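You operate a simulated robot arm through the tools that you are given. There is no shell and no other tool. Be economical: measure what you need, move in short steps, check, and stop when the job is done.

Carry out the task below with a simulated robot arm. There is one attempt and no reset: what you move stays moved.

TASK
Put the purple pod from the pod rack and the white bun from the worktop over the cooker bay in the washing-up bowl.
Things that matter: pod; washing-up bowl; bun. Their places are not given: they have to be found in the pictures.

It is judged by the outcome, as a careful person would: the job done as asked, and still so three seconds after it is handed in. It fails if anything else is knocked over, pushed out of place, dropped, spilled or broken.

THE ROBOT
A 6-joint arm with a two-finger parallel gripper, fixed in place. Base frame: the origin is at the foot of the arm, x ahead of it, y to its left, z up; the work surface is at about z = 0.91. Lengths are in m, angles in degrees, forces in N, time in s.
With the tool pointing down near the work surface it reaches from about 0.24 to 0.66 m from the base axis. Its first joint turns from -66.0 to 66.0 degrees. Payload 2.9 kg.
Tool frame: the origin (TCP) lies between the finger pads and is the grasp point; the fingertips stand 0.03 m ahead of it; z points along the fingers, y is the line along which they close. The gripper opens to 0.11 m. The fingers are 0.02 m wide and 0.01 m thick; the gripper's body (0.048 by 0.112 m) begins 0.055 m behind the TCP.
Orientation is told as [roll, pitch, yaw] about the base's x, y, z axes, in that order, counted from this pose: with the fingers straight down and closing along the base's y, the tool's x points along the base's -x, its y along +y and its z along -z.

THE INTERFACE
- The arm moves only by the tool jog_arm. Its argument "deltas" is a list of rows, each a list of 7 numbers: the shift along the tool's x, y, z in mm, then the turn, a rotation vector about the tool's x, y, z in degrees, then the gripper command, from -1 (shut) to 1 (fully open), values between in proportion. In form: [[tx, ty, tz, ax, ay, az, jaw], ...]. A call has 1 to 8 rows; each row shifts and turns the commanded pose from where the row before left it, along the tool's axes as they then stand. A row lasts 0.2 s, in which the tool goes at most 0.05 m and 8.6 degrees; a call with a longer step from one row to the next is refused whole, and so is a gripper value outside its range. A pose out of reach is approached as far as the arm can. The call stops where the force on the tool passes 40 N (or 10 N more than at its start, if that is more) or the arm is blocked; 0.2 s more then pass. The fingers move at their own pace (about 0.108 m/s each) and stop on an object; they squeeze with about 28 N. The grip force told is the motor's: it shows also when the fingers shut on nothing. Time passes only in rows, and 0.2 s behind the last, so rows that do not move let the fingers close. It gives the time, the measured TCP pose, the force on the tool (base axes), the opening and the grip force at its end, in the units of the frame above (readings bear some noise), and new pictures: "views" is both (left out), scene, wrist or none.
- Cameras (640 x 400 px; columns grow to the right, rows downward): "scene" is fixed at [0.0732, 0.4224, 1.3997]; the picture's right is [-0.83, -0.55, 0.00], its down [-0.23, 0.35, -0.91] and it looks along [0.50, -0.76, -0.42] (base axes); focal length 302 px, centre (320, 200). "wrist" rides on the gripper at [-0.036, 0, -0.057] in the tool frame; the picture's right is [0.00, -1.00, 0.00], its down [0.97, 0.00, -0.24] and it looks along [0.24, 0.00, 0.97] (tool axes); focal length 218 px, centre (320, 200).
- point_at(camera, pixels): for up to 12 pixels [column, row] of the newest picture of that camera ("zoom" is the newest enlarged one), the place [x, y, z] in the base frame of the surface seen there, good to about 0.002 m. No time passes.
- inspect(camera, box): a new picture of the part [left, top, right, bottom] of that camera's present view, enlarged. No time passes.
- job_done(): hands the job in; it is judged then, once.

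Work in short steps. Measure before you move; look again where a grasp or a placing could have gone wrong, and mend it. You have 60 turns and 120 pictures in all, the two below and enlarged ones among them. Open the gripper and draw the arm clear of the work before you hand the job in, unless the task says otherwise; then end with one line.

The tools are called as name(argument=value, ...) on one line, values as JSON. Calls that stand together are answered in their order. jog_arm: Moves the arm, as the interface text tells. Its arguments: {"type":"object","properties":{"deltas":{"type":"array","items":{"type":"array","items":{"type":"number"}}},"views":{"type":"string","enum":["both","scene","wrist","none"]}},"required":["deltas"]} The other tools are called the same way: point_at (camera, pixels) gives the place of the surface under pixels of a picture; inspect (camera, box) takes an enlarged picture of a part of a camera's view; job_done () hands the job in.

At the start:

```text
t: 0.0
tcp_pos: [0.3988, -0.2273, 1.2224]
tcp_rot: [0.0, 0.0, 0.0]
wrist_force: [-0.1, 0.6, 0.7]
opening: 0.11
grasp_force: 0.0
```

scene: 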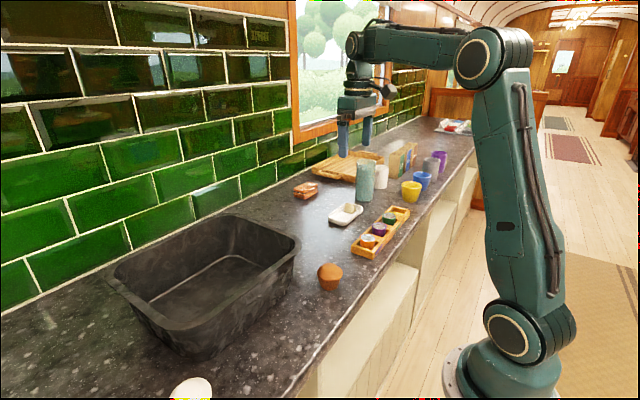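
wrist: 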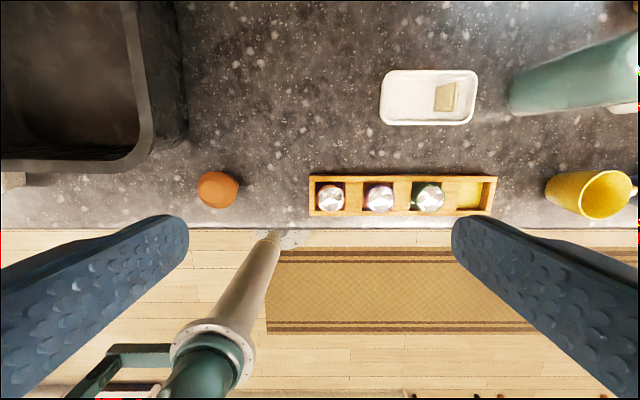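

The scene shows the pod rack near (380,235), a washing-up bowl at (205,280), a brown bun at (330,277) and a white item at (190,388). I'll enlarge both areas.

inspect(camera="scene", box=[300, 140, 460, 300])

inspect(camera="scene", box=[80, 200, 400, 400])

point_at(camera="scene", pixels=[[190, 388], [330, 270], [379, 228], [368, 240], [390, 217], [105, 278], [240, 214], [300, 245], [190, 355], [205, 285], [285, 330]])

point_at(camera="wrist", pixels=[[380, 198], [330, 197], [429, 197], [312, 178], [495, 178], [355, 200], [402, 200], [380, 180], [380, 213], [217, 188], [12, 180], [160, 100]])

```text
2.50 times, centred on (380, 220) of scene
```

zoom: 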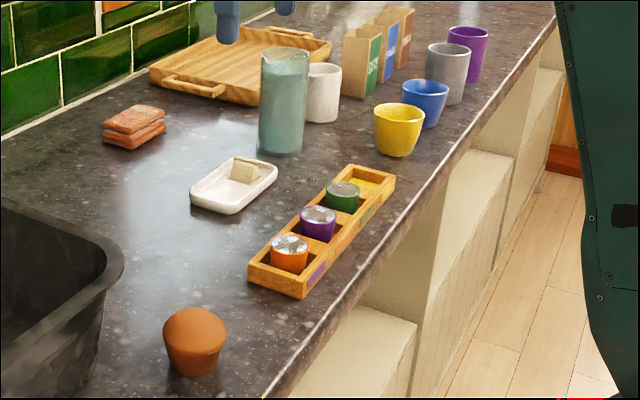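

```text
2.00 times, centred on (240, 300) of scene
```

zoom: 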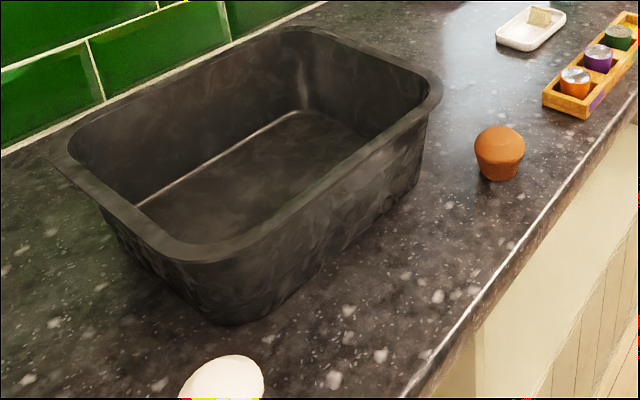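

```text
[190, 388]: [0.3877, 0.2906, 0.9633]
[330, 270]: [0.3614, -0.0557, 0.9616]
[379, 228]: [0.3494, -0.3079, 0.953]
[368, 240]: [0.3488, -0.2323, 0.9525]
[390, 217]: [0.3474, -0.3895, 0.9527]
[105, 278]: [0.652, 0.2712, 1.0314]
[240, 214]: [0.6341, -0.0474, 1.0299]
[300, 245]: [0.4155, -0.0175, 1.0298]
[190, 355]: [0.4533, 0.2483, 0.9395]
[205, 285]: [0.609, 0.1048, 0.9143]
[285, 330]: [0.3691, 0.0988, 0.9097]
```

```text
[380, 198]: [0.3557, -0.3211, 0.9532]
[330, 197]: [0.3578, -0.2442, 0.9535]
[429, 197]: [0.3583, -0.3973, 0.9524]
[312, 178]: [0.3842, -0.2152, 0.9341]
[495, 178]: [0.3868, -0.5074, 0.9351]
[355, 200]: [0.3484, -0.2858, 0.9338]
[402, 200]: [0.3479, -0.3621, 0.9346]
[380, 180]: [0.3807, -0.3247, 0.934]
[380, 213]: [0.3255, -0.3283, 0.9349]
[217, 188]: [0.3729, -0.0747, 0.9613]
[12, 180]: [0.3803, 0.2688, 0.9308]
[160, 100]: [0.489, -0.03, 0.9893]
```

The purple pod is at about (0.354, -0.318) with its top at z 0.953, in the second pocket of the rack. The rack's rim is at 0.934. I'll move above the pod for a closer look.

jog_arm(deltas=[[11, -23, 28, 0, 0, 0, 1], [11, -23, 28, 0, 0, 0, 1], [11, -23, 28, 0, 0, 0, 1], [11, -23, 28, 0, 0, 0, 1], [0, 0, 0, 0, 0, 0, 1]], views="both")

```text
t: 1.2
tcp_pos: [0.3526, -0.3216, 1.1122]
tcp_rot: [0.1, 0.0, -0.1]
wrist_force: [-0.3, 0.1, 0.1]
opening: 0.1099
grasp_force: 0.1
```

scene: 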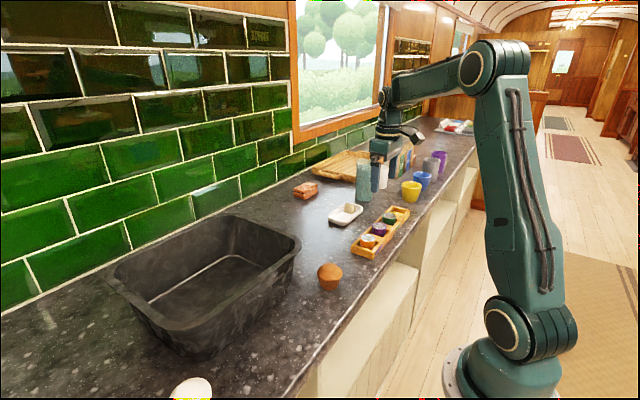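
wrist: 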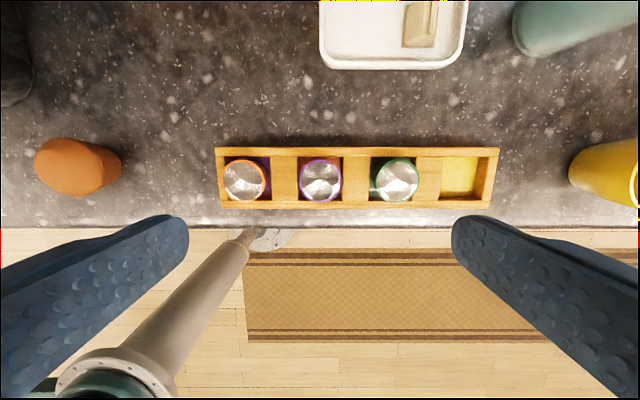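

inspect(camera="wrist", box=[210, 130, 370, 230])

point_at(camera="wrist", pixels=[[320, 180], [302, 180], [340, 180], [320, 162], [320, 196], [285, 180], [355, 180], [320, 151], [320, 205], [266, 180], [376, 180]])

```text
4.00 times, centred on (290, 180) of wrist
```

zoom: 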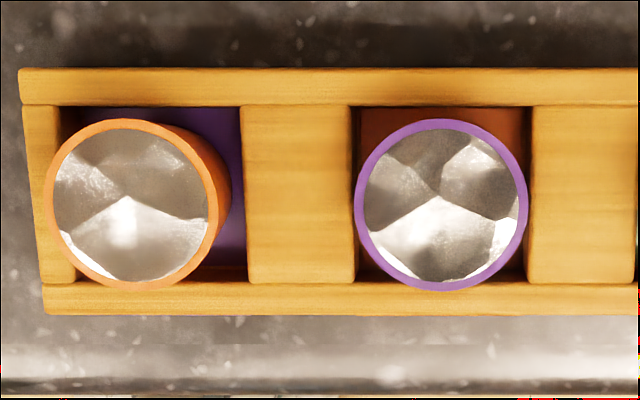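

```text
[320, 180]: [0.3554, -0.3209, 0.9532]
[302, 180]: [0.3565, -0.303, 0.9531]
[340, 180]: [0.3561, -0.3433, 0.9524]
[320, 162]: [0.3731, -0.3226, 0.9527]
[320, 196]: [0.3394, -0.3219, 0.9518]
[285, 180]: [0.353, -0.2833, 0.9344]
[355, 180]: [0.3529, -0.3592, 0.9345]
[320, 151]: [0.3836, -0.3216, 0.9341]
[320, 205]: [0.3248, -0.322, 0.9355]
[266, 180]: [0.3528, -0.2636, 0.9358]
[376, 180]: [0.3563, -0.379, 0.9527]
```

The pod is about 43 mm across, centred at (0.356, -0.322), with 33 mm gaps to its neighbours. I'll part the jaws to about 66 mm and come down to just above it.

jog_arm(deltas=[[-3, 0, 30, 0, 0, 0, 0.2], [0, 0, 35, 0, 0, 0, 0.2], [0, 0, 35, 0, 0, 0, 0.2], [0, 0, 0, 0, 0, 0, 0.2]], views="wrist")

```text
t: 2.2
tcp_pos: [0.3552, -0.3196, 1.0139]
tcp_rot: [0.0, 0.0, 0.1]
wrist_force: [-0.9, -0.4, -0.5]
opening: 0.0659
grasp_force: 0.0
```

wrist: 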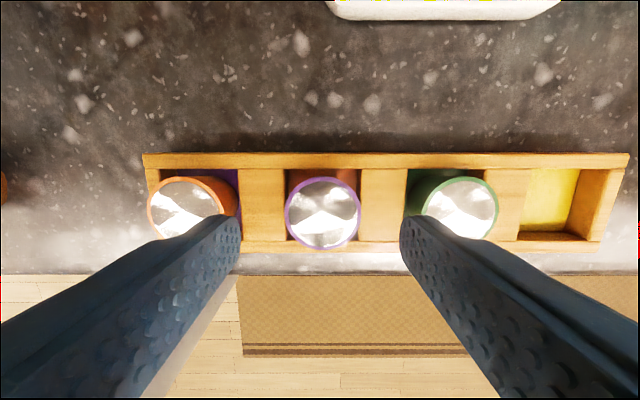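

It's centred (pod at column 323, between the fingers). Next I go down so the tips stop about 4 mm above the rack rim, then close.

jog_arm(deltas=[[0, -2, 25, 0, 0, 0, 0.2], [0, 0, 20, 0, 0, 0, 0.2], [0, 0, 0, 0, 0, 0, 0.2]], views="wrist")

```text
t: 3.0
tcp_pos: [0.357, -0.3217, 0.9666]
tcp_rot: [0.1, 0.1, 0.0]
wrist_force: [-0.3, -0.6, 0.0]
opening: 0.066
grasp_force: 0.0
```

wrist: 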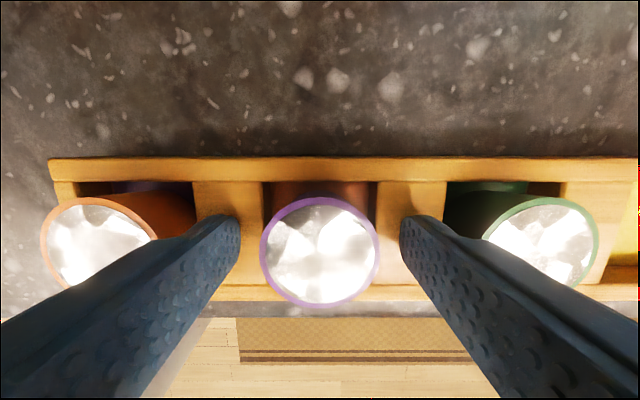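

The fingers sit on either side of the pod and clear of its neighbours. I'll close, then lift a little.

jog_arm(deltas=[[0, 0, 0, 0, 0, 0, -0.5], [0, 0, 0, 0, 0, 0, -0.5], [0, 0, 0, 0, 0, 0, -0.5], [0, 0, -10, 0, 0, 0, -0.5], [0, 0, -20, 0, 0, 0, -0.5], [0, 0, -30, 0, 0, 0, -0.5], [0, 0, -40, 0, 0, 0, -0.5]], views="both")

```text
t: 4.6
tcp_pos: [0.3547, -0.3203, 1.066]
tcp_rot: [0.0, 0.1, 0.0]
wrist_force: [-0.2, 0.1, -0.4]
opening: 0.04
grasp_force: 28.1
```

scene: 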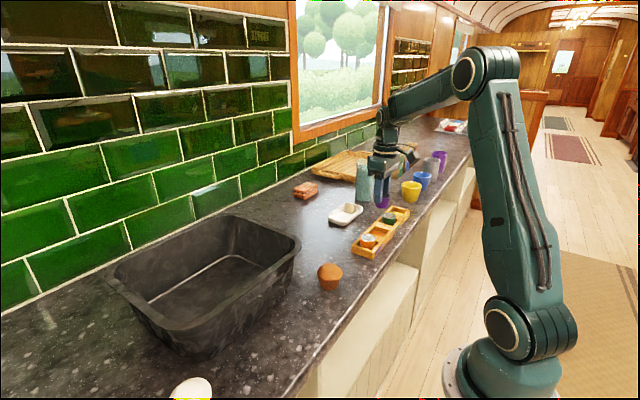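
wrist: 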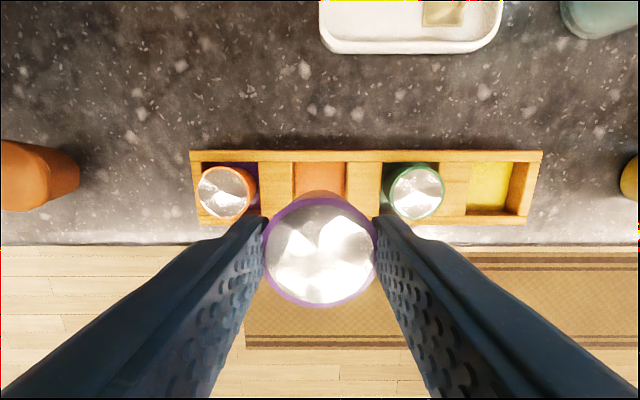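

The purple pod is gripped, with the opening at 40 mm, and the rack hasn't moved. I'll lift to about z 1.15 and start across to the bowl.

jog_arm(deltas=[[0, 0, -42, 0, 0, 0, -0.5], [0, 0, -42, 0, 0, 0, -0.5], [-19.5, 42, 0, 0, 0, 0, -0.5], [-19.5, 42, 0, 0, 0, 0, -0.5], [-19.5, 42, 0, 0, 0, 0, -0.5], [-19.5, 42, 0, 0, 0, 0, -0.5], [-19.5, 42, 0, 0, 0, 0, -0.5], [-19.5, 42, 0, 0, 0, 0, -0.5]], views="none")

jog_arm(deltas=[[-19.5, 42, 0, 0, 0, 0, -0.5], [-19.5, 42, 0, 0, 0, 0, -0.5], [-19.5, 42, 0, 0, 0, 0, -0.5], [0, 0, 0, 0, 0, 0, -0.5]], views="both")

```text
t: 6.4
tcp_pos: [0.4744, -0.068, 1.1492]
tcp_rot: [-0.1, 0.0, 0.0]
wrist_force: [-0.6, 0.4, -0.2]
opening: 0.04
grasp_force: 28.3
```

```text
t: 7.4
tcp_pos: [0.5324, 0.0598, 1.1482]
tcp_rot: [-0.1, -0.1, 0.0]
wrist_force: [-0.1, -0.7, -0.8]
opening: 0.0403
grasp_force: 28.5
```

scene: 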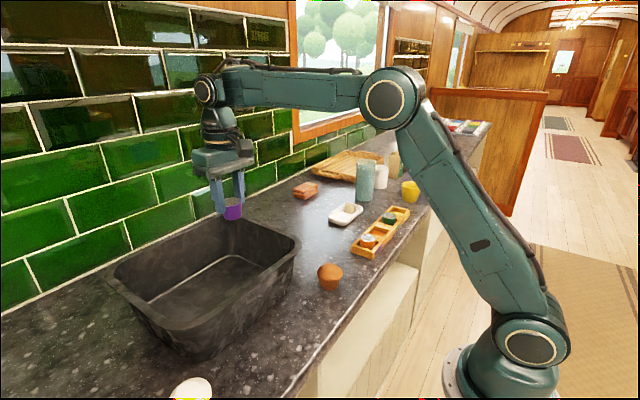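
wrist: 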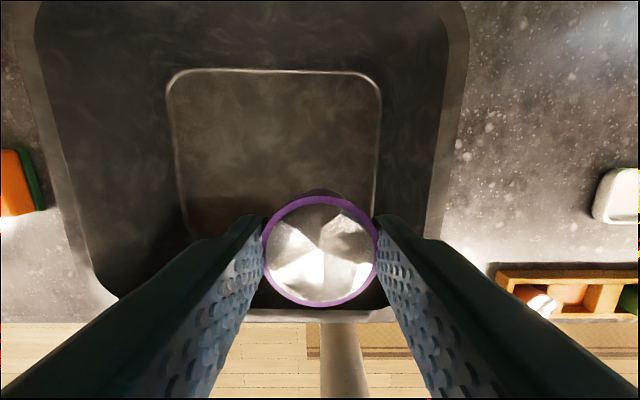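

The pod is over the bowl. I'll measure the bowl floor's edges and the rim.

point_at(camera="wrist", pixels=[[270, 72], [168, 110], [380, 110], [185, 200], [376, 190], [455, 150], [30, 100], [20, 180], [250, 180], [200, 30], [200, 215], [245, 310]])

point_at(camera="scene", pixels=[[150, 302], [230, 257], [260, 278], [195, 310], [185, 392], [295, 250], [180, 345], [125, 265]])

```text
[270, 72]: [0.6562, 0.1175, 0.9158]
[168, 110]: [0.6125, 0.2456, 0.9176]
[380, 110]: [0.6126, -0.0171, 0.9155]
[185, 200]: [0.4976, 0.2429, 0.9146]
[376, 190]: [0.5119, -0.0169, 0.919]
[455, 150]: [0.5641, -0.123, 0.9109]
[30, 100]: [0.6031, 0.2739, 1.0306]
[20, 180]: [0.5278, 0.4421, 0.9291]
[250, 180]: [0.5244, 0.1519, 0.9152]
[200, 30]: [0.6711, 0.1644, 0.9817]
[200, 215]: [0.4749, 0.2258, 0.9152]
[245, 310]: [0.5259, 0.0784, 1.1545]
```

```text
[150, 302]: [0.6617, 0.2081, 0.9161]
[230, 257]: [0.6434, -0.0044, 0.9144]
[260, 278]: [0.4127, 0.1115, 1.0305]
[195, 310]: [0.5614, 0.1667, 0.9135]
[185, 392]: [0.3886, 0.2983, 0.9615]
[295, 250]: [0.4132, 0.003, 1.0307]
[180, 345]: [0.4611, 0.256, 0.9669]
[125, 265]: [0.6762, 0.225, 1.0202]
```

The floor spans y -0.017 to 0.245 and x up to 0.656 at z 0.915, so there's room below the pod. I'll lower it to just above the floor.

jog_arm(deltas=[[0, 5, 45, 0, 0, 0, -0.5], [0, 0, 45, 0, 0, 0, -0.5], [0, 0, 45, 0, 0, 0, -0.5], [0, 0, 30, 0, 0, 0, -0.5], [0, 0, 9, 0, 0, 0, -0.5], [0, 0, 0, 0, 0, 0, -0.5]], views="both")

```text
t: 8.8
tcp_pos: [0.5327, 0.0615, 0.9762]
tcp_rot: [0.0, 0.1, 0.1]
wrist_force: [-0.1, -0.2, -0.5]
opening: 0.04
grasp_force: 28.0
```

scene: 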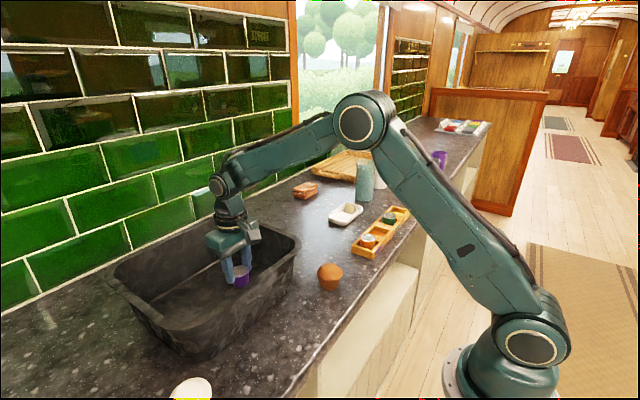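
wrist: 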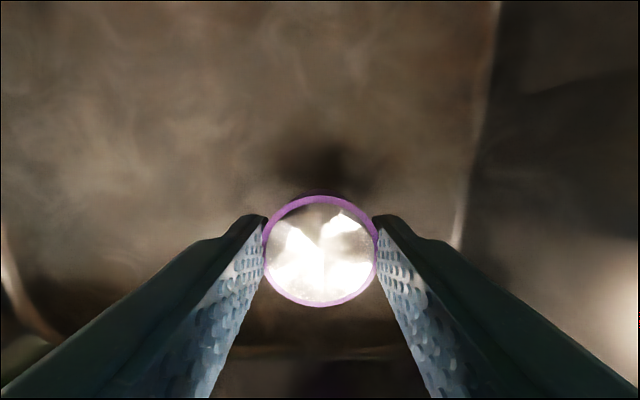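

The pod is still held, with a few mm left. I'll ease down in small steps and watch the force.

jog_arm(deltas=[[0, 0, 3, 0, 0, 0, -0.5], [0, 0, 3, 0, 0, 0, -0.5], [0, 0, 2, 0, 0, 0, -0.5], [0, 0, 0, 0, 0, 0, -0.5]], views="none")

```text
t: 9.8
tcp_pos: [0.533, 0.0634, 0.9673]
tcp_rot: [0.0, 0.0, 0.0]
wrist_force: [0.1, -0.6, 0.1]
opening: 0.0405
grasp_force: 28.4
```

jog_arm(deltas=[[0, 0, 2, 0, 0, 0, -0.5], [0, 0, 2, 0, 0, 0, -0.5], [0, 0, 0, 0, 0, 0, -0.5]], views="wrist")

```text
t: 10.6
tcp_pos: [0.533, 0.0619, 0.9647]
tcp_rot: [0.0, 0.0, 0.0]
wrist_force: [-0.5, 0.3, -0.6]
opening: 0.0399
grasp_force: 27.8
```

wrist: 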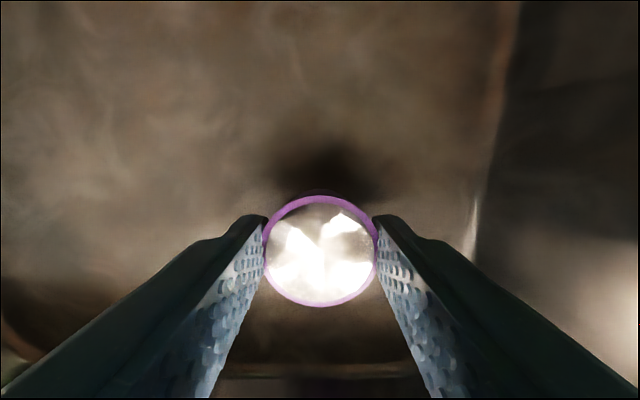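

jog_arm(deltas=[[0, 0, 2, 0, 0, 0, -0.5], [0, 0, 2, 0, 0, 0, -0.5], [0, 0, 0, 0, 0, 0, -0.5]], views="none")

```text
t: 11.4
tcp_pos: [0.5344, 0.0603, 0.9619]
tcp_rot: [0.0, -0.2, 0.0]
wrist_force: [-4.7, -2.2, 19.8]
opening: 0.0402
grasp_force: 27.7
```

There's 20 N of upward force, so the pod is on the floor. I'll ease up 1 mm and release.

jog_arm(deltas=[[0, 0, -1, 0, 0, 0, -0.5], [0, 0, 0, 0, 0, 0, 0.0], [0, 0, 0, 0, 0, 0, 0.2], [0, 0, 0, 0, 0, 0, 0.2], [0, 0, -20, 0, 0, 0, 0.2], [0, 0, -45, 0, 0, 0, 0.2], [0, 0, -45, 0, 0, 0, 0.2], [0, 0, -45, 0, 0, 0, 0.2]], views="both")

```text
t: 13.2
tcp_pos: [0.5318, 0.0604, 1.1165]
tcp_rot: [-0.1, 0.0, 0.0]
wrist_force: [-0.3, -0.7, -0.4]
opening: 0.0658
grasp_force: 0.0
```

scene: 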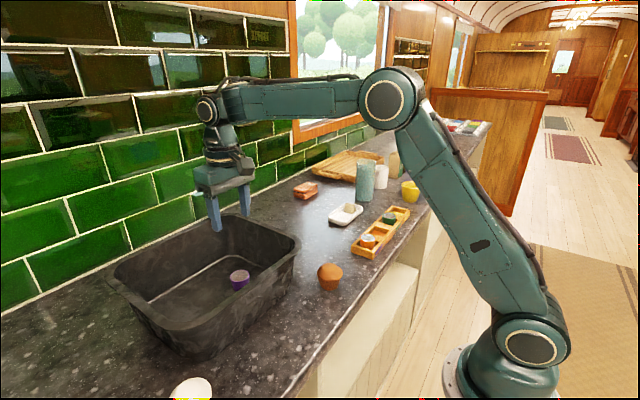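
wrist: 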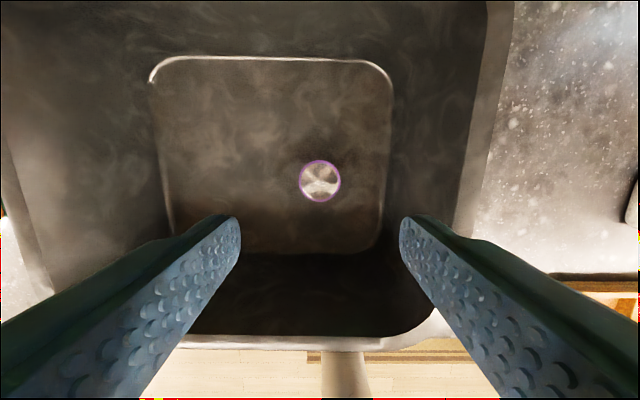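

The pod stands in the bowl. I'll raise the arm and move over the white item at about (0.39, 0.29).

jog_arm(deltas=[[0, 0, -45, 0, 0, 0, 1], [0, 0, -45, 0, 0, 0, 1], [24, 38, 0, 0, 0, 0, 1], [24, 38, 0, 0, 0, 0, 1], [24, 38, 0, 0, 0, 0, 1], [24, 38, 0, 0, 0, 0, 1], [24, 39, 0, 0, 0, 0, 1], [24, 39, 0, 0, 0, 0, 1]], views="both")

```text
t: 15.0
tcp_pos: [0.3876, 0.2918, 1.2061]
tcp_rot: [0.0, 0.0, 0.0]
wrist_force: [0.8, 0.6, -1.2]
opening: 0.11
grasp_force: 0.0
```

scene: 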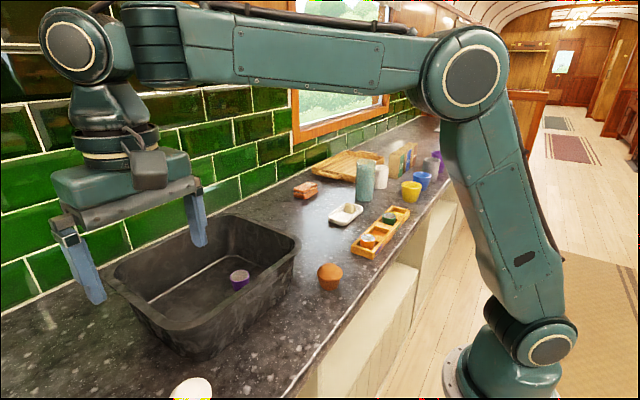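
wrist: 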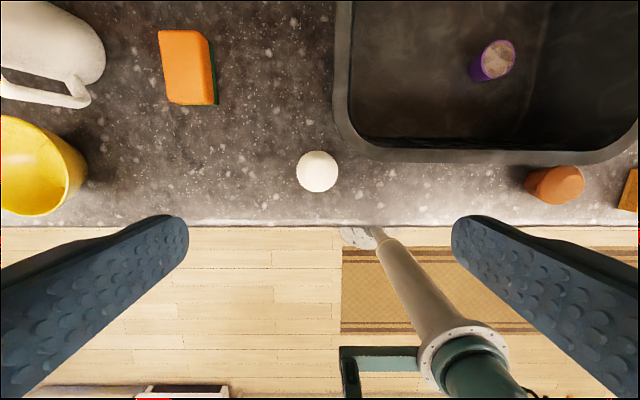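

inspect(camera="wrist", box=[238, 120, 398, 220])

point_at(camera="wrist", pixels=[[317, 171], [297, 171], [338, 171], [317, 151], [317, 191], [301, 171], [334, 171], [345, 120], [190, 65], [380, 150]])

```text
4.00 times, centred on (318, 170) of wrist
```

zoom: 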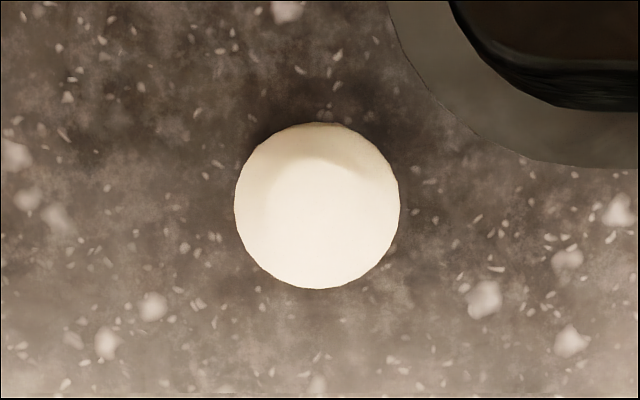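

```text
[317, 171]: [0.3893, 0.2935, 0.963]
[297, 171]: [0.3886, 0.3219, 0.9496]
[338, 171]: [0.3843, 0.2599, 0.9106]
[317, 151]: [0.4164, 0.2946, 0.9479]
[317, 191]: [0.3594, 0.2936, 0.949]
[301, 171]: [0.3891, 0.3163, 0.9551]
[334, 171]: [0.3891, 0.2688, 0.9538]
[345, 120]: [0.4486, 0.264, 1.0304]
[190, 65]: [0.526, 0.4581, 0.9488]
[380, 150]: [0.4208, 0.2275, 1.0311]
```

The white bun is centred at (0.388, 0.293). It's about 58 mm wide, widest near z 0.947, and the bowl's corner rim is close on the +x/-y side. I'll tilt the tool 20° so the gripper body and camera lean away from the rim, then come partway down.

jog_arm(deltas=[[0, 0, 0, 0, -7, 0, 0.6], [0, 0, 0, 0, -7, 0, 0.6], [0, 0, 0, 0, -6, 0, 0.6], [12.8, 0, 35.2, 0, 0, 0, 0.6], [12.8, 0, 35.2, 0, 0, 0, 0.6], [12.8, 0, 35.2, 0, 0, 0, 0.6], [12.8, 0, 35.2, 0, 0, 0, 0.6], [0, 0, 0, 0, 0, 0, 0.6]], views="both")

```text
t: 16.8
tcp_pos: [0.3903, 0.2915, 1.0564]
tcp_rot: [0.0, -20.0, 0.0]
wrist_force: [-0.2, -0.1, 0.1]
opening: 0.088
grasp_force: 0.1
```

scene: 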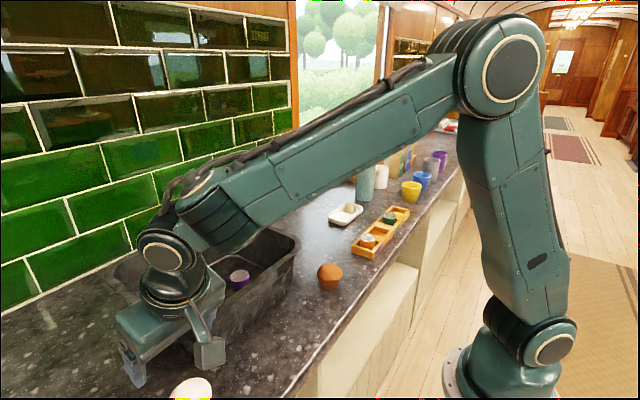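
wrist: 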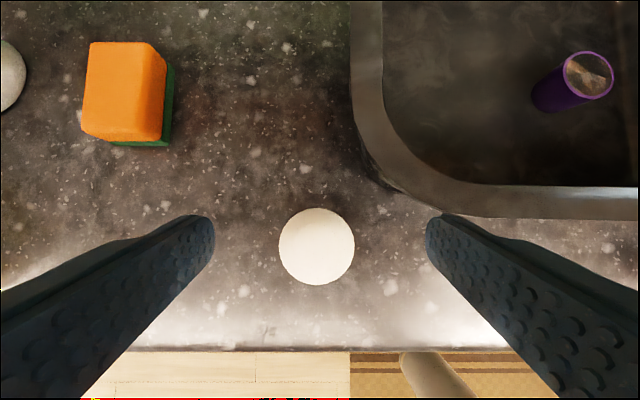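

The bun is near column 317. A box on the gripper shows at (210,355) in the scene, so I'll check where it sits relative to the rim and the finger.

point_at(camera="scene", pixels=[[210, 355], [210, 340], [205, 368], [222, 355], [135, 370], [190, 310], [165, 345], [200, 325]])

point_at(camera="wrist", pixels=[[317, 247], [281, 247], [354, 247], [365, 160], [390, 185], [430, 207], [500, 213], [560, 215]])

inspect(camera="scene", box=[80, 230, 280, 400])

```text
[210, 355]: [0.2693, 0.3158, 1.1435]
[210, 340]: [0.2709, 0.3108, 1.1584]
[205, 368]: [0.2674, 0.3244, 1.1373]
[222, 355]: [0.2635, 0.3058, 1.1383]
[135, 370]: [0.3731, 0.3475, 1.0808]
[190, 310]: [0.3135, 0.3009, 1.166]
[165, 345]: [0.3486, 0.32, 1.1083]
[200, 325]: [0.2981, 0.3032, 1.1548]
```

```text
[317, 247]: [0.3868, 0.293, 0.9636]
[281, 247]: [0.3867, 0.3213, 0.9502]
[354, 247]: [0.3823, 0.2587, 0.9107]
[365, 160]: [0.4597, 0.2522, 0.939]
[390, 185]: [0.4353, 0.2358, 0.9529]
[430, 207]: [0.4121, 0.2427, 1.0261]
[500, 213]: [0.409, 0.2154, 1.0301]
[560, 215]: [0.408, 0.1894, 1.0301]
```

```text
2.35 times, centred on (180, 315) of scene
```

zoom: 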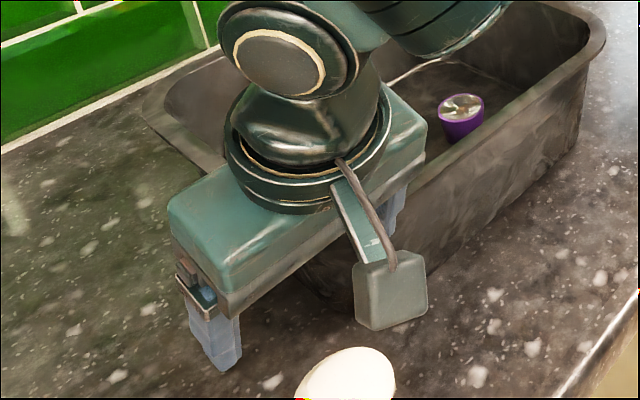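

Everything clears: the box sits 80 mm above the TCP, and the rim is at x ≥ 0.408 while the fingers lean back. I'll lower to the bun.

jog_arm(deltas=[[13.7, 1, 32.6, 0, 0, 0, 0.6], [11.9, 0, 32.6, 0, 0, 0, 0.6], [11.9, 0, 32.6, 0, 0, 0, 0.6], [0, 0, 0, 0, 0, 0, 0.6]], views="wrist")

```text
t: 17.1
tcp_pos: [0.3936, 0.2942, 1.0556]
tcp_rot: [0.9, -21.2, -0.7]
wrist_force: [-0.4, -1.4, 11.4]
opening: 0.0883
grasp_force: 0.5
stopped in row 1: the force on the tool passed its limit (the readings are from after the stop); the commanded pose is now the measured one
```

wrist: 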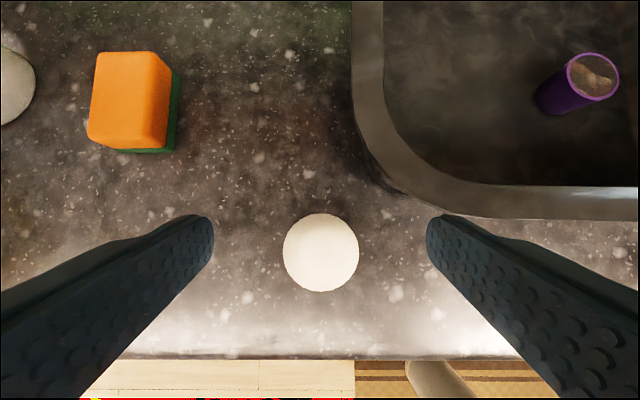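

Something touched right away while the fingers are still high, so I'll find out what before moving again.

inspect(camera="scene", box=[100, 150, 340, 400])

point_at(camera="scene", pixels=[[230, 240], [215, 235], [255, 222], [240, 232], [250, 228], [220, 242], [170, 255], [205, 290], [290, 240], [270, 235], [210, 355], [205, 368]])

```text
1.60 times, centred on (220, 275) of scene
```

zoom: 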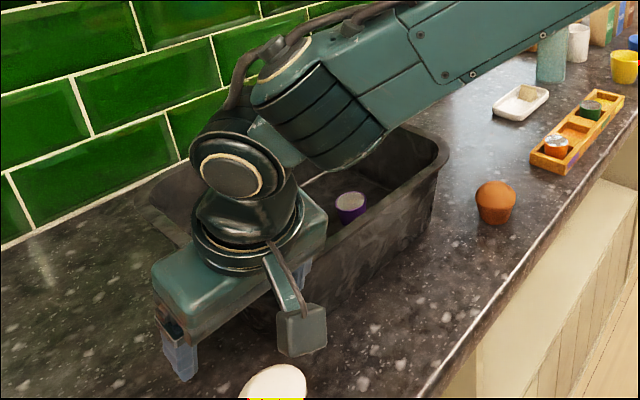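

```text
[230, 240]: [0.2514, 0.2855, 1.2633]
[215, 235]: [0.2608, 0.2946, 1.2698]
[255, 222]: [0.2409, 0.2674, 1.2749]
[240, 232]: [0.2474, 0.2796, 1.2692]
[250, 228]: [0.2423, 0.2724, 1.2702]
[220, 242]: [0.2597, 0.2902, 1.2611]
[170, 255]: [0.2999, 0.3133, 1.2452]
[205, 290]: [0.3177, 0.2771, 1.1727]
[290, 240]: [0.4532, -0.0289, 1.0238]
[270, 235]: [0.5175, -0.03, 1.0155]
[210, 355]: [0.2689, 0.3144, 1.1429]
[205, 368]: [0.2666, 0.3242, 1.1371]
```

The likely contact is the right fingertip on the bowl's corner rim, at about (0.412, 0.243, 1.026). I'll rise, yaw the tool -30° so the fingers straddle the bun alongside the corner, and narrow the jaws.

jog_arm(deltas=[[-5, 0, -14, 0, 0, 0, 0.45], [-9, 0, -24, 0, 0, 0, 0.45], [0, 0, 0, 2.6, 0, 7.05, 0.45], [0, 0, 0, 2.6, 0, 7.05, 0.45], [0, 0, 0, 2.6, 0, 7.05, 0.45], [0, 0, 0, 2.6, 0, 7.05, 0.45], [0, 0, 0, 0, 0, 0, 0.45]], views="both")

```text
t: 18.7
tcp_pos: [0.3915, 0.2942, 1.0941]
tcp_rot: [1.1, -20.5, -30.7]
wrist_force: [1.3, -0.1, 0.0]
opening: 0.0796
grasp_force: 0.0
```

scene: 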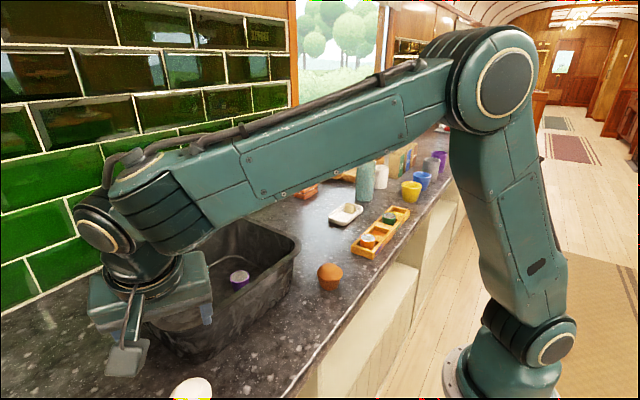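
wrist: 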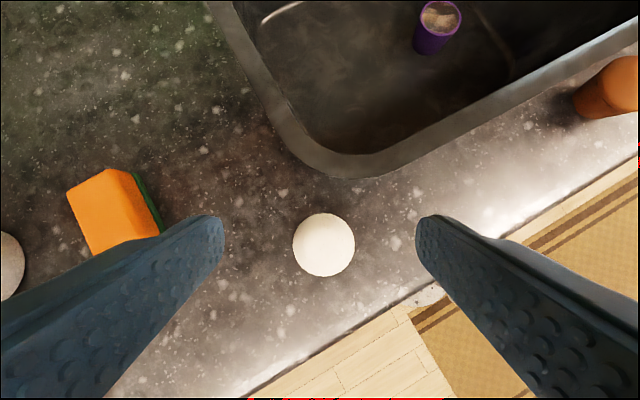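

Now the fingers straddle the bun well clear of the rim. I'll correct about 3 mm sideways and go down 100 mm.

jog_arm(deltas=[[13.2, -2, 31.2, 0, 0, 0, 0.45], [12.2, -2, 31.2, 0, 0, 0, 0.45], [11.7, -1, 31.2, 0, 0, 0, 0.45], [0, 0, 0, 0, 0, 0, 0.45]], views="both")

```text
t: 19.7
tcp_pos: [0.3875, 0.2921, 0.9934]
tcp_rot: [1.0, -20.5, -30.8]
wrist_force: [0.4, 1.4, 0.1]
opening: 0.08
grasp_force: 0.1
```

scene: 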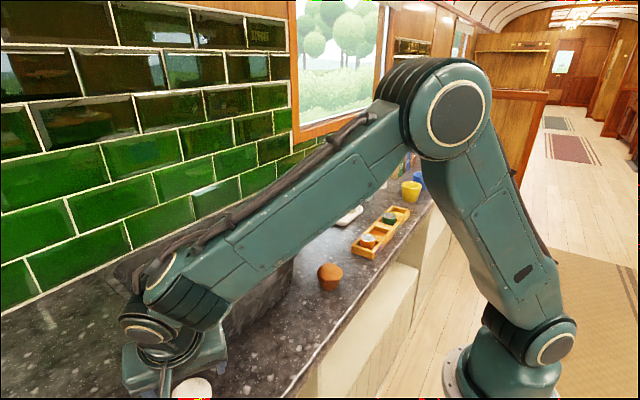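
wrist: 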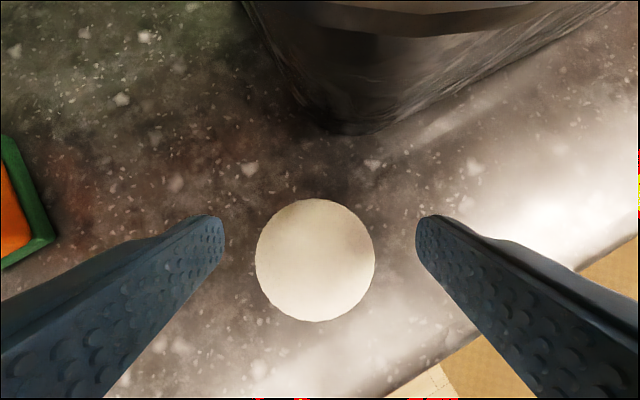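

It's clear and centred. I'll descend the last 40 mm with the jaws open.

jog_arm(deltas=[[7, 0, 18.7, 0, 0, 0, 0.45], [7, 0, 18.7, 0, 0, 0, 0.45], [0, 0, 0, 0, 0, 0, 0.45]], views="wrist")

```text
t: 20.5
tcp_pos: [0.3896, 0.2916, 0.952]
tcp_rot: [1.0, -20.5, -30.7]
wrist_force: [0.3, -0.3, -0.9]
opening: 0.0801
grasp_force: 0.0
```

wrist: 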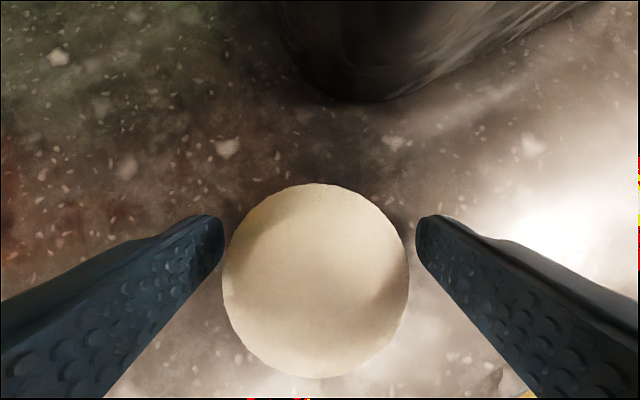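

jog_arm(deltas=[[0, 0, 0, 0, 0, 0, -0.1], [0, 0, 0, 0, 0, 0, -0.1], [0, 0, 0, 0, 0, 0, -0.1], [-3.5, 0, -9.4, 0, 0, 0, -0.1], [-7, 0, -18.7, 0, 0, 0, -0.1], [0, 0, 0, 0, 0, 0, -0.1]], views="both")

```text
t: 21.9
tcp_pos: [0.388, 0.2916, 0.9844]
tcp_rot: [0.9, -20.4, -30.7]
wrist_force: [-0.4, -1.4, 0.5]
opening: 0.0589
grasp_force: 27.9
```

scene: 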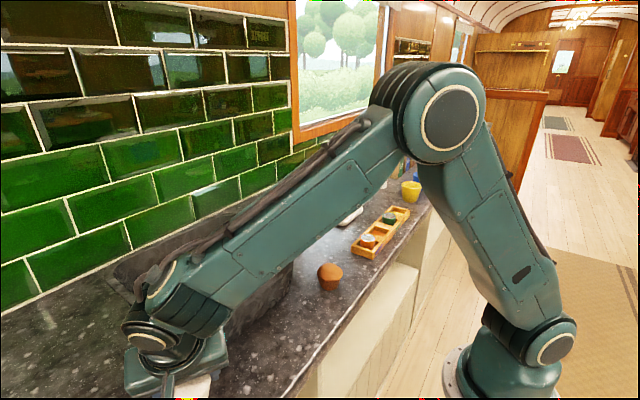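
wrist: 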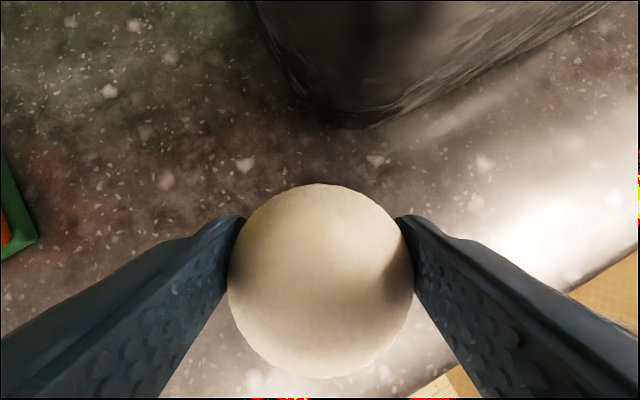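

The bun is held, with the opening at 59 mm. I'll lift straight up well above the rim.

jog_arm(deltas=[[-13, 0, -34.7, 0, 0, 0, -0.1], [-13, 0, -34.7, 0, 0, 0, -0.1], [-13, 0, -34.7, 0, 0, 0, -0.1], [-13, 0, -34.7, 0, 0, 0, -0.1], [-13, 0, -34.7, 0, 0, 0, -0.1], [0, 0, 0, 0, 0, 0, -0.1]], views="none")

jog_arm(deltas=[[0, 0, 0, -2.6, 0, -7.05, -0.1], [0, 0, 0, -2.6, 0, -7.05, -0.1], [0, 0, 0, -2.6, 0, -7.05, -0.1], [0, 0, 0, -2.6, 0, -7.05, -0.1], [0, 0, 0, 0, 7, 0, -0.1], [0, 0, 0, 0, 7, 0, -0.1], [0, 0, 0, -1, 6.5, 0, -0.1], [0, 0, 0, 0, 0, 0, -0.1]], views="both")

```text
t: 23.3
tcp_pos: [0.386, 0.29, 1.1705]
tcp_rot: [0.9, -20.5, -30.7]
wrist_force: [0.1, -0.7, -1.4]
opening: 0.0589
grasp_force: 28.2
```

```text
t: 25.1
tcp_pos: [0.3866, 0.289, 1.1693]
tcp_rot: [1.6, -0.4, -0.2]
wrist_force: [0.0, -0.6, -0.7]
opening: 0.0589
grasp_force: 28.7
```

scene: 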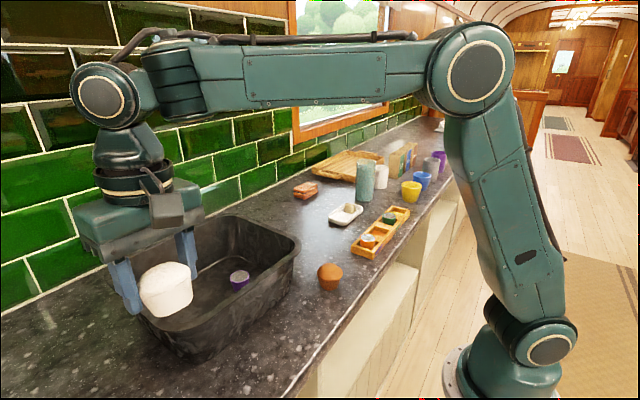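
wrist: 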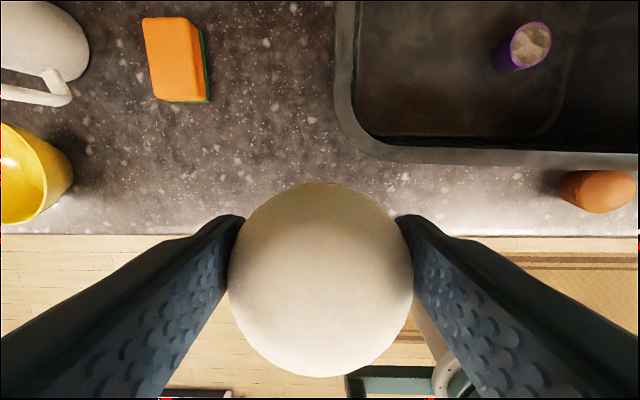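

The bun is held and the worktop is undisturbed. Next I move it over the free part of the bowl, around (0.54, 0.165), and level the tool.

jog_arm(deltas=[[-31, -24.8, 0, 1.6, 0, 0, -0.1], [-31, -24.8, 0, 0, 0, 0, -0.1], [-31, -24.8, 0, 0, 0, 0, -0.1], [-31, -24.8, 0, 0, 0, 0, -0.1], [-31, -24.8, 0, 0, 0, 0, -0.1], [0, 0, 0, 0, 0, 0, -0.1]], views="both")

```text
t: 26.5
tcp_pos: [0.5416, 0.1641, 1.1688]
tcp_rot: [0.0, -0.4, -0.3]
wrist_force: [0.2, -0.1, -0.6]
opening: 0.059
grasp_force: 27.9
```

scene: 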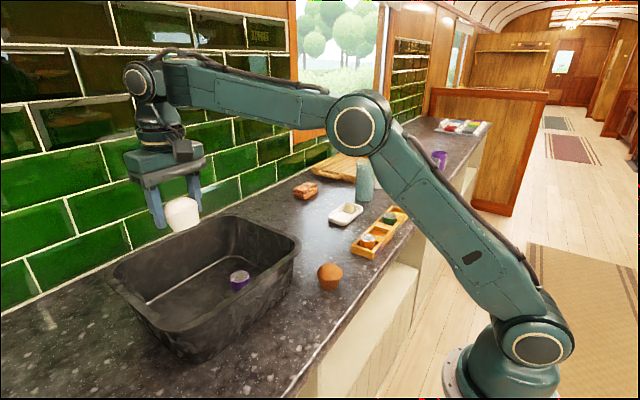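
wrist: 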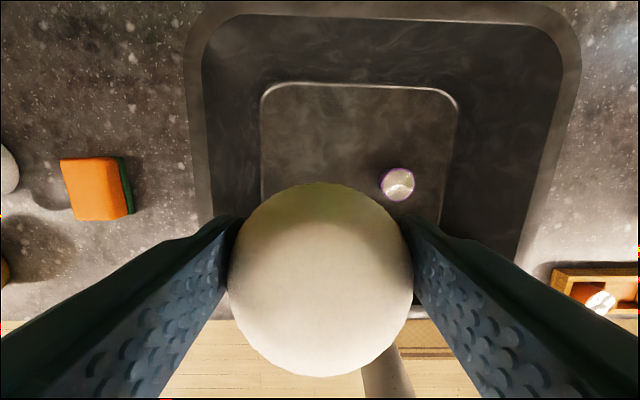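

jog_arm(deltas=[[0, 3, 45, 0, 0, 0, -0.1], [0, 0, 45, 0, 0, 0, -0.1], [0, 0, 45, 0, 0, 0, -0.1], [0, 0, 40, 0, 0, 0, -0.1], [0, 0, 14, 0, 0, 0, -0.1], [0, 0, 4, 0, 0, 0, -0.1], [0, 0, 3, 0, 0, 0, -0.1], [0, 0, 0, 0, 0, 0, -0.1]], views="both")

```text
t: 28.3
tcp_pos: [0.5425, 0.169, 0.9727]
tcp_rot: [0.0, -0.4, -0.1]
wrist_force: [-0.6, 0.0, -0.1]
opening: 0.0591
grasp_force: 27.9
```

scene: 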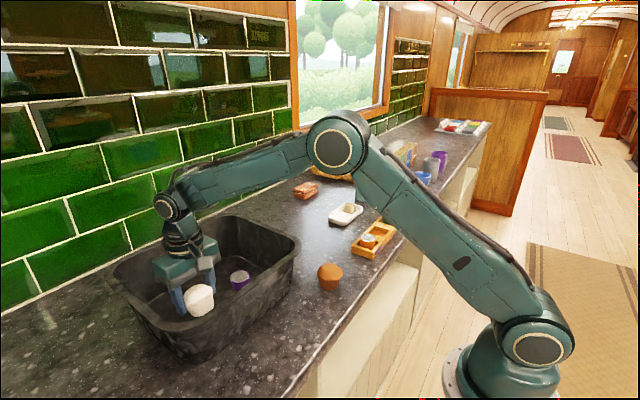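
wrist: 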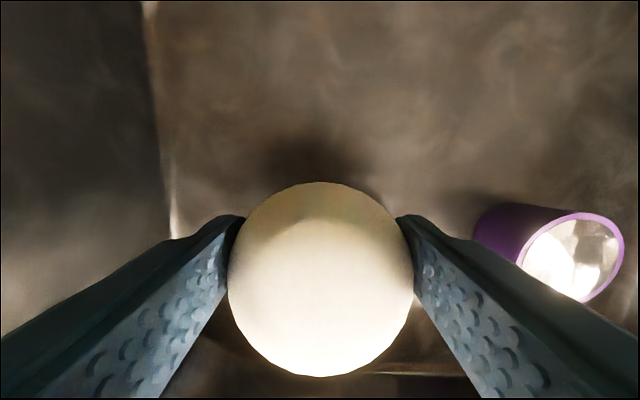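

No contact yet, and the pod is well clear. I'll ease down in small steps until it touches.

jog_arm(deltas=[[0, 0, 2, 0, 0, 0, -0.1], [0, 0, 2, 0, 0, 0, -0.1], [0, 0, 2, 0, 0, 0, -0.1], [0, 0, 0, 0, 0, 0, -0.1]], views="none")

```text
t: 29.3
tcp_pos: [0.5422, 0.1674, 0.9682]
tcp_rot: [0.0, -0.4, -0.1]
wrist_force: [-0.3, 1.0, -0.4]
opening: 0.0589
grasp_force: 28.2
```

jog_arm(deltas=[[0, 0, 2, 0, 0, 0, -0.1], [0, 0, 1.5, 0, 0, 0, -0.1], [0, 0, 0, 0, 0, 0, -0.1]], views="none")

```text
t: 30.1
tcp_pos: [0.5426, 0.1679, 0.965]
tcp_rot: [0.1, -0.6, -0.2]
wrist_force: [0.1, 0.5, -0.8]
opening: 0.0586
grasp_force: 28.6
```

jog_arm(deltas=[[0, 0, 2, 0, 0, 0, -0.1], [0, 0, 1.5, 0, 0, 0, -0.1], [0, 0, 0, 0, 0, 0, -0.1]], views="none")

```text
t: 30.9
tcp_pos: [0.5429, 0.1686, 0.9606]
tcp_rot: [-0.1, -0.4, -0.1]
wrist_force: [0.1, 0.4, -1.1]
opening: 0.0588
grasp_force: 28.1
```

The bun should now be within a few mm of the floor. I'll release gently and rise.

jog_arm(deltas=[[0, 0, 1, 0, 0, 0, 0.2], [0, 0, 0, 0, 0, 0, 0.4], [0, 0, 0, 0, 0, 0, 0.4], [0, 0, 0, 0, 0, 0, 0.4], [0, 0, -20, 0, 0, 0, 0.4], [0, 0, -45, 0, 0, 0, 0.4], [0, 0, -50, 0, 0, 0, 0.4], [0, 0, -50, 0, 0, 0, 0.4]], views="both")

```text
t: 32.7
tcp_pos: [0.54, 0.1669, 1.124]
tcp_rot: [0.0, -0.4, -0.2]
wrist_force: [0.2, 0.1, 0.2]
opening: 0.077
grasp_force: 0.0
```

scene: 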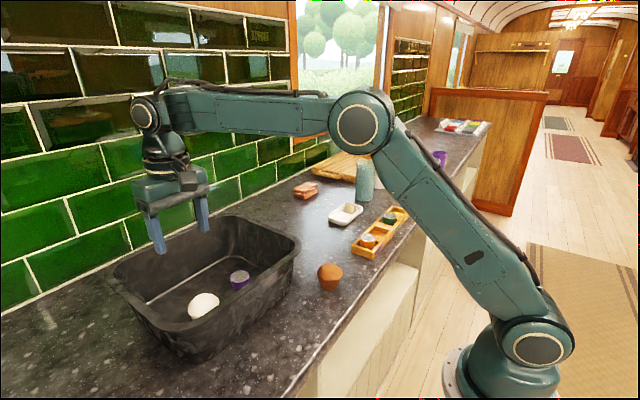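
wrist: 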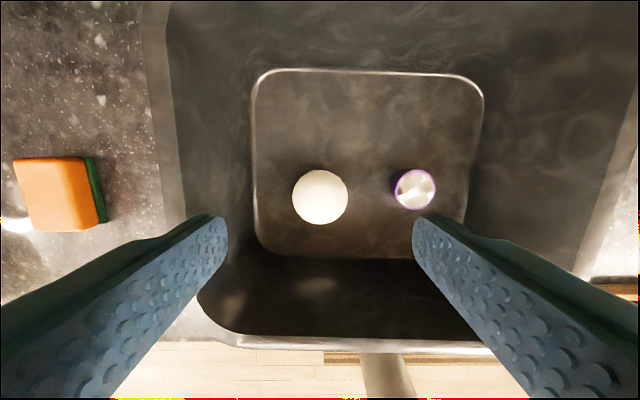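

Both items rest in the bowl. I'll draw the arm up and clear, then check once more.

jog_arm(deltas=[[0, 0, -45, 0, 0, 0, 0.6], [0, 0, -45, 0, 0, 0, 1], [20, -40, 0, 0, 0, 0, 1], [20, -40, 0, 0, 0, 0, 1], [20, -40, 0, 0, 0, 0, 1], [20, -40, 0, 0, 0, 0, 1], [20, -40, 0, 0, 0, 0, 1], [20, -40, 0, 0, 0, 0, 1]], views="scene")

point_at(camera="scene", pixels=[[105, 278], [240, 214], [300, 245], [260, 278], [295, 250], [203, 305], [239, 278]])

```text
t: 34.5
tcp_pos: [0.4164, -0.0713, 1.2118]
tcp_rot: [-0.1, -0.4, -0.2]
wrist_force: [-0.1, 0.2, 0.5]
opening: 0.1102
grasp_force: 0.1
```

scene: 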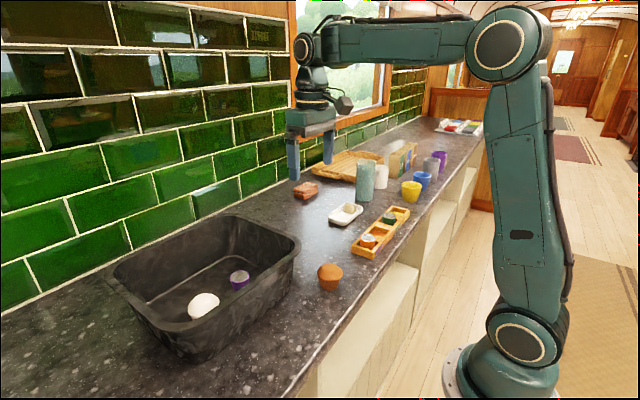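

```text
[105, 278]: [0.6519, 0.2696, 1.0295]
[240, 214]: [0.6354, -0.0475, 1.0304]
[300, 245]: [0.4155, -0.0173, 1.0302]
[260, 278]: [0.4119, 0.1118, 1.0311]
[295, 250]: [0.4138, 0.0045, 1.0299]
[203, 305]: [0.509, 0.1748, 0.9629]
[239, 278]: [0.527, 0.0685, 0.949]
```

The bowl's rim reads the same as before, both items are inside it, and the arm is clear.

job_done()

```text
The job is handed in.
```

The purple pod and the white bun are both in the washing-up bowl, and the arm is clear with the gripper open; one fingertip touched the bowl's rim on the way to the bun, but the bowl did not move and nothing else was disturbed.
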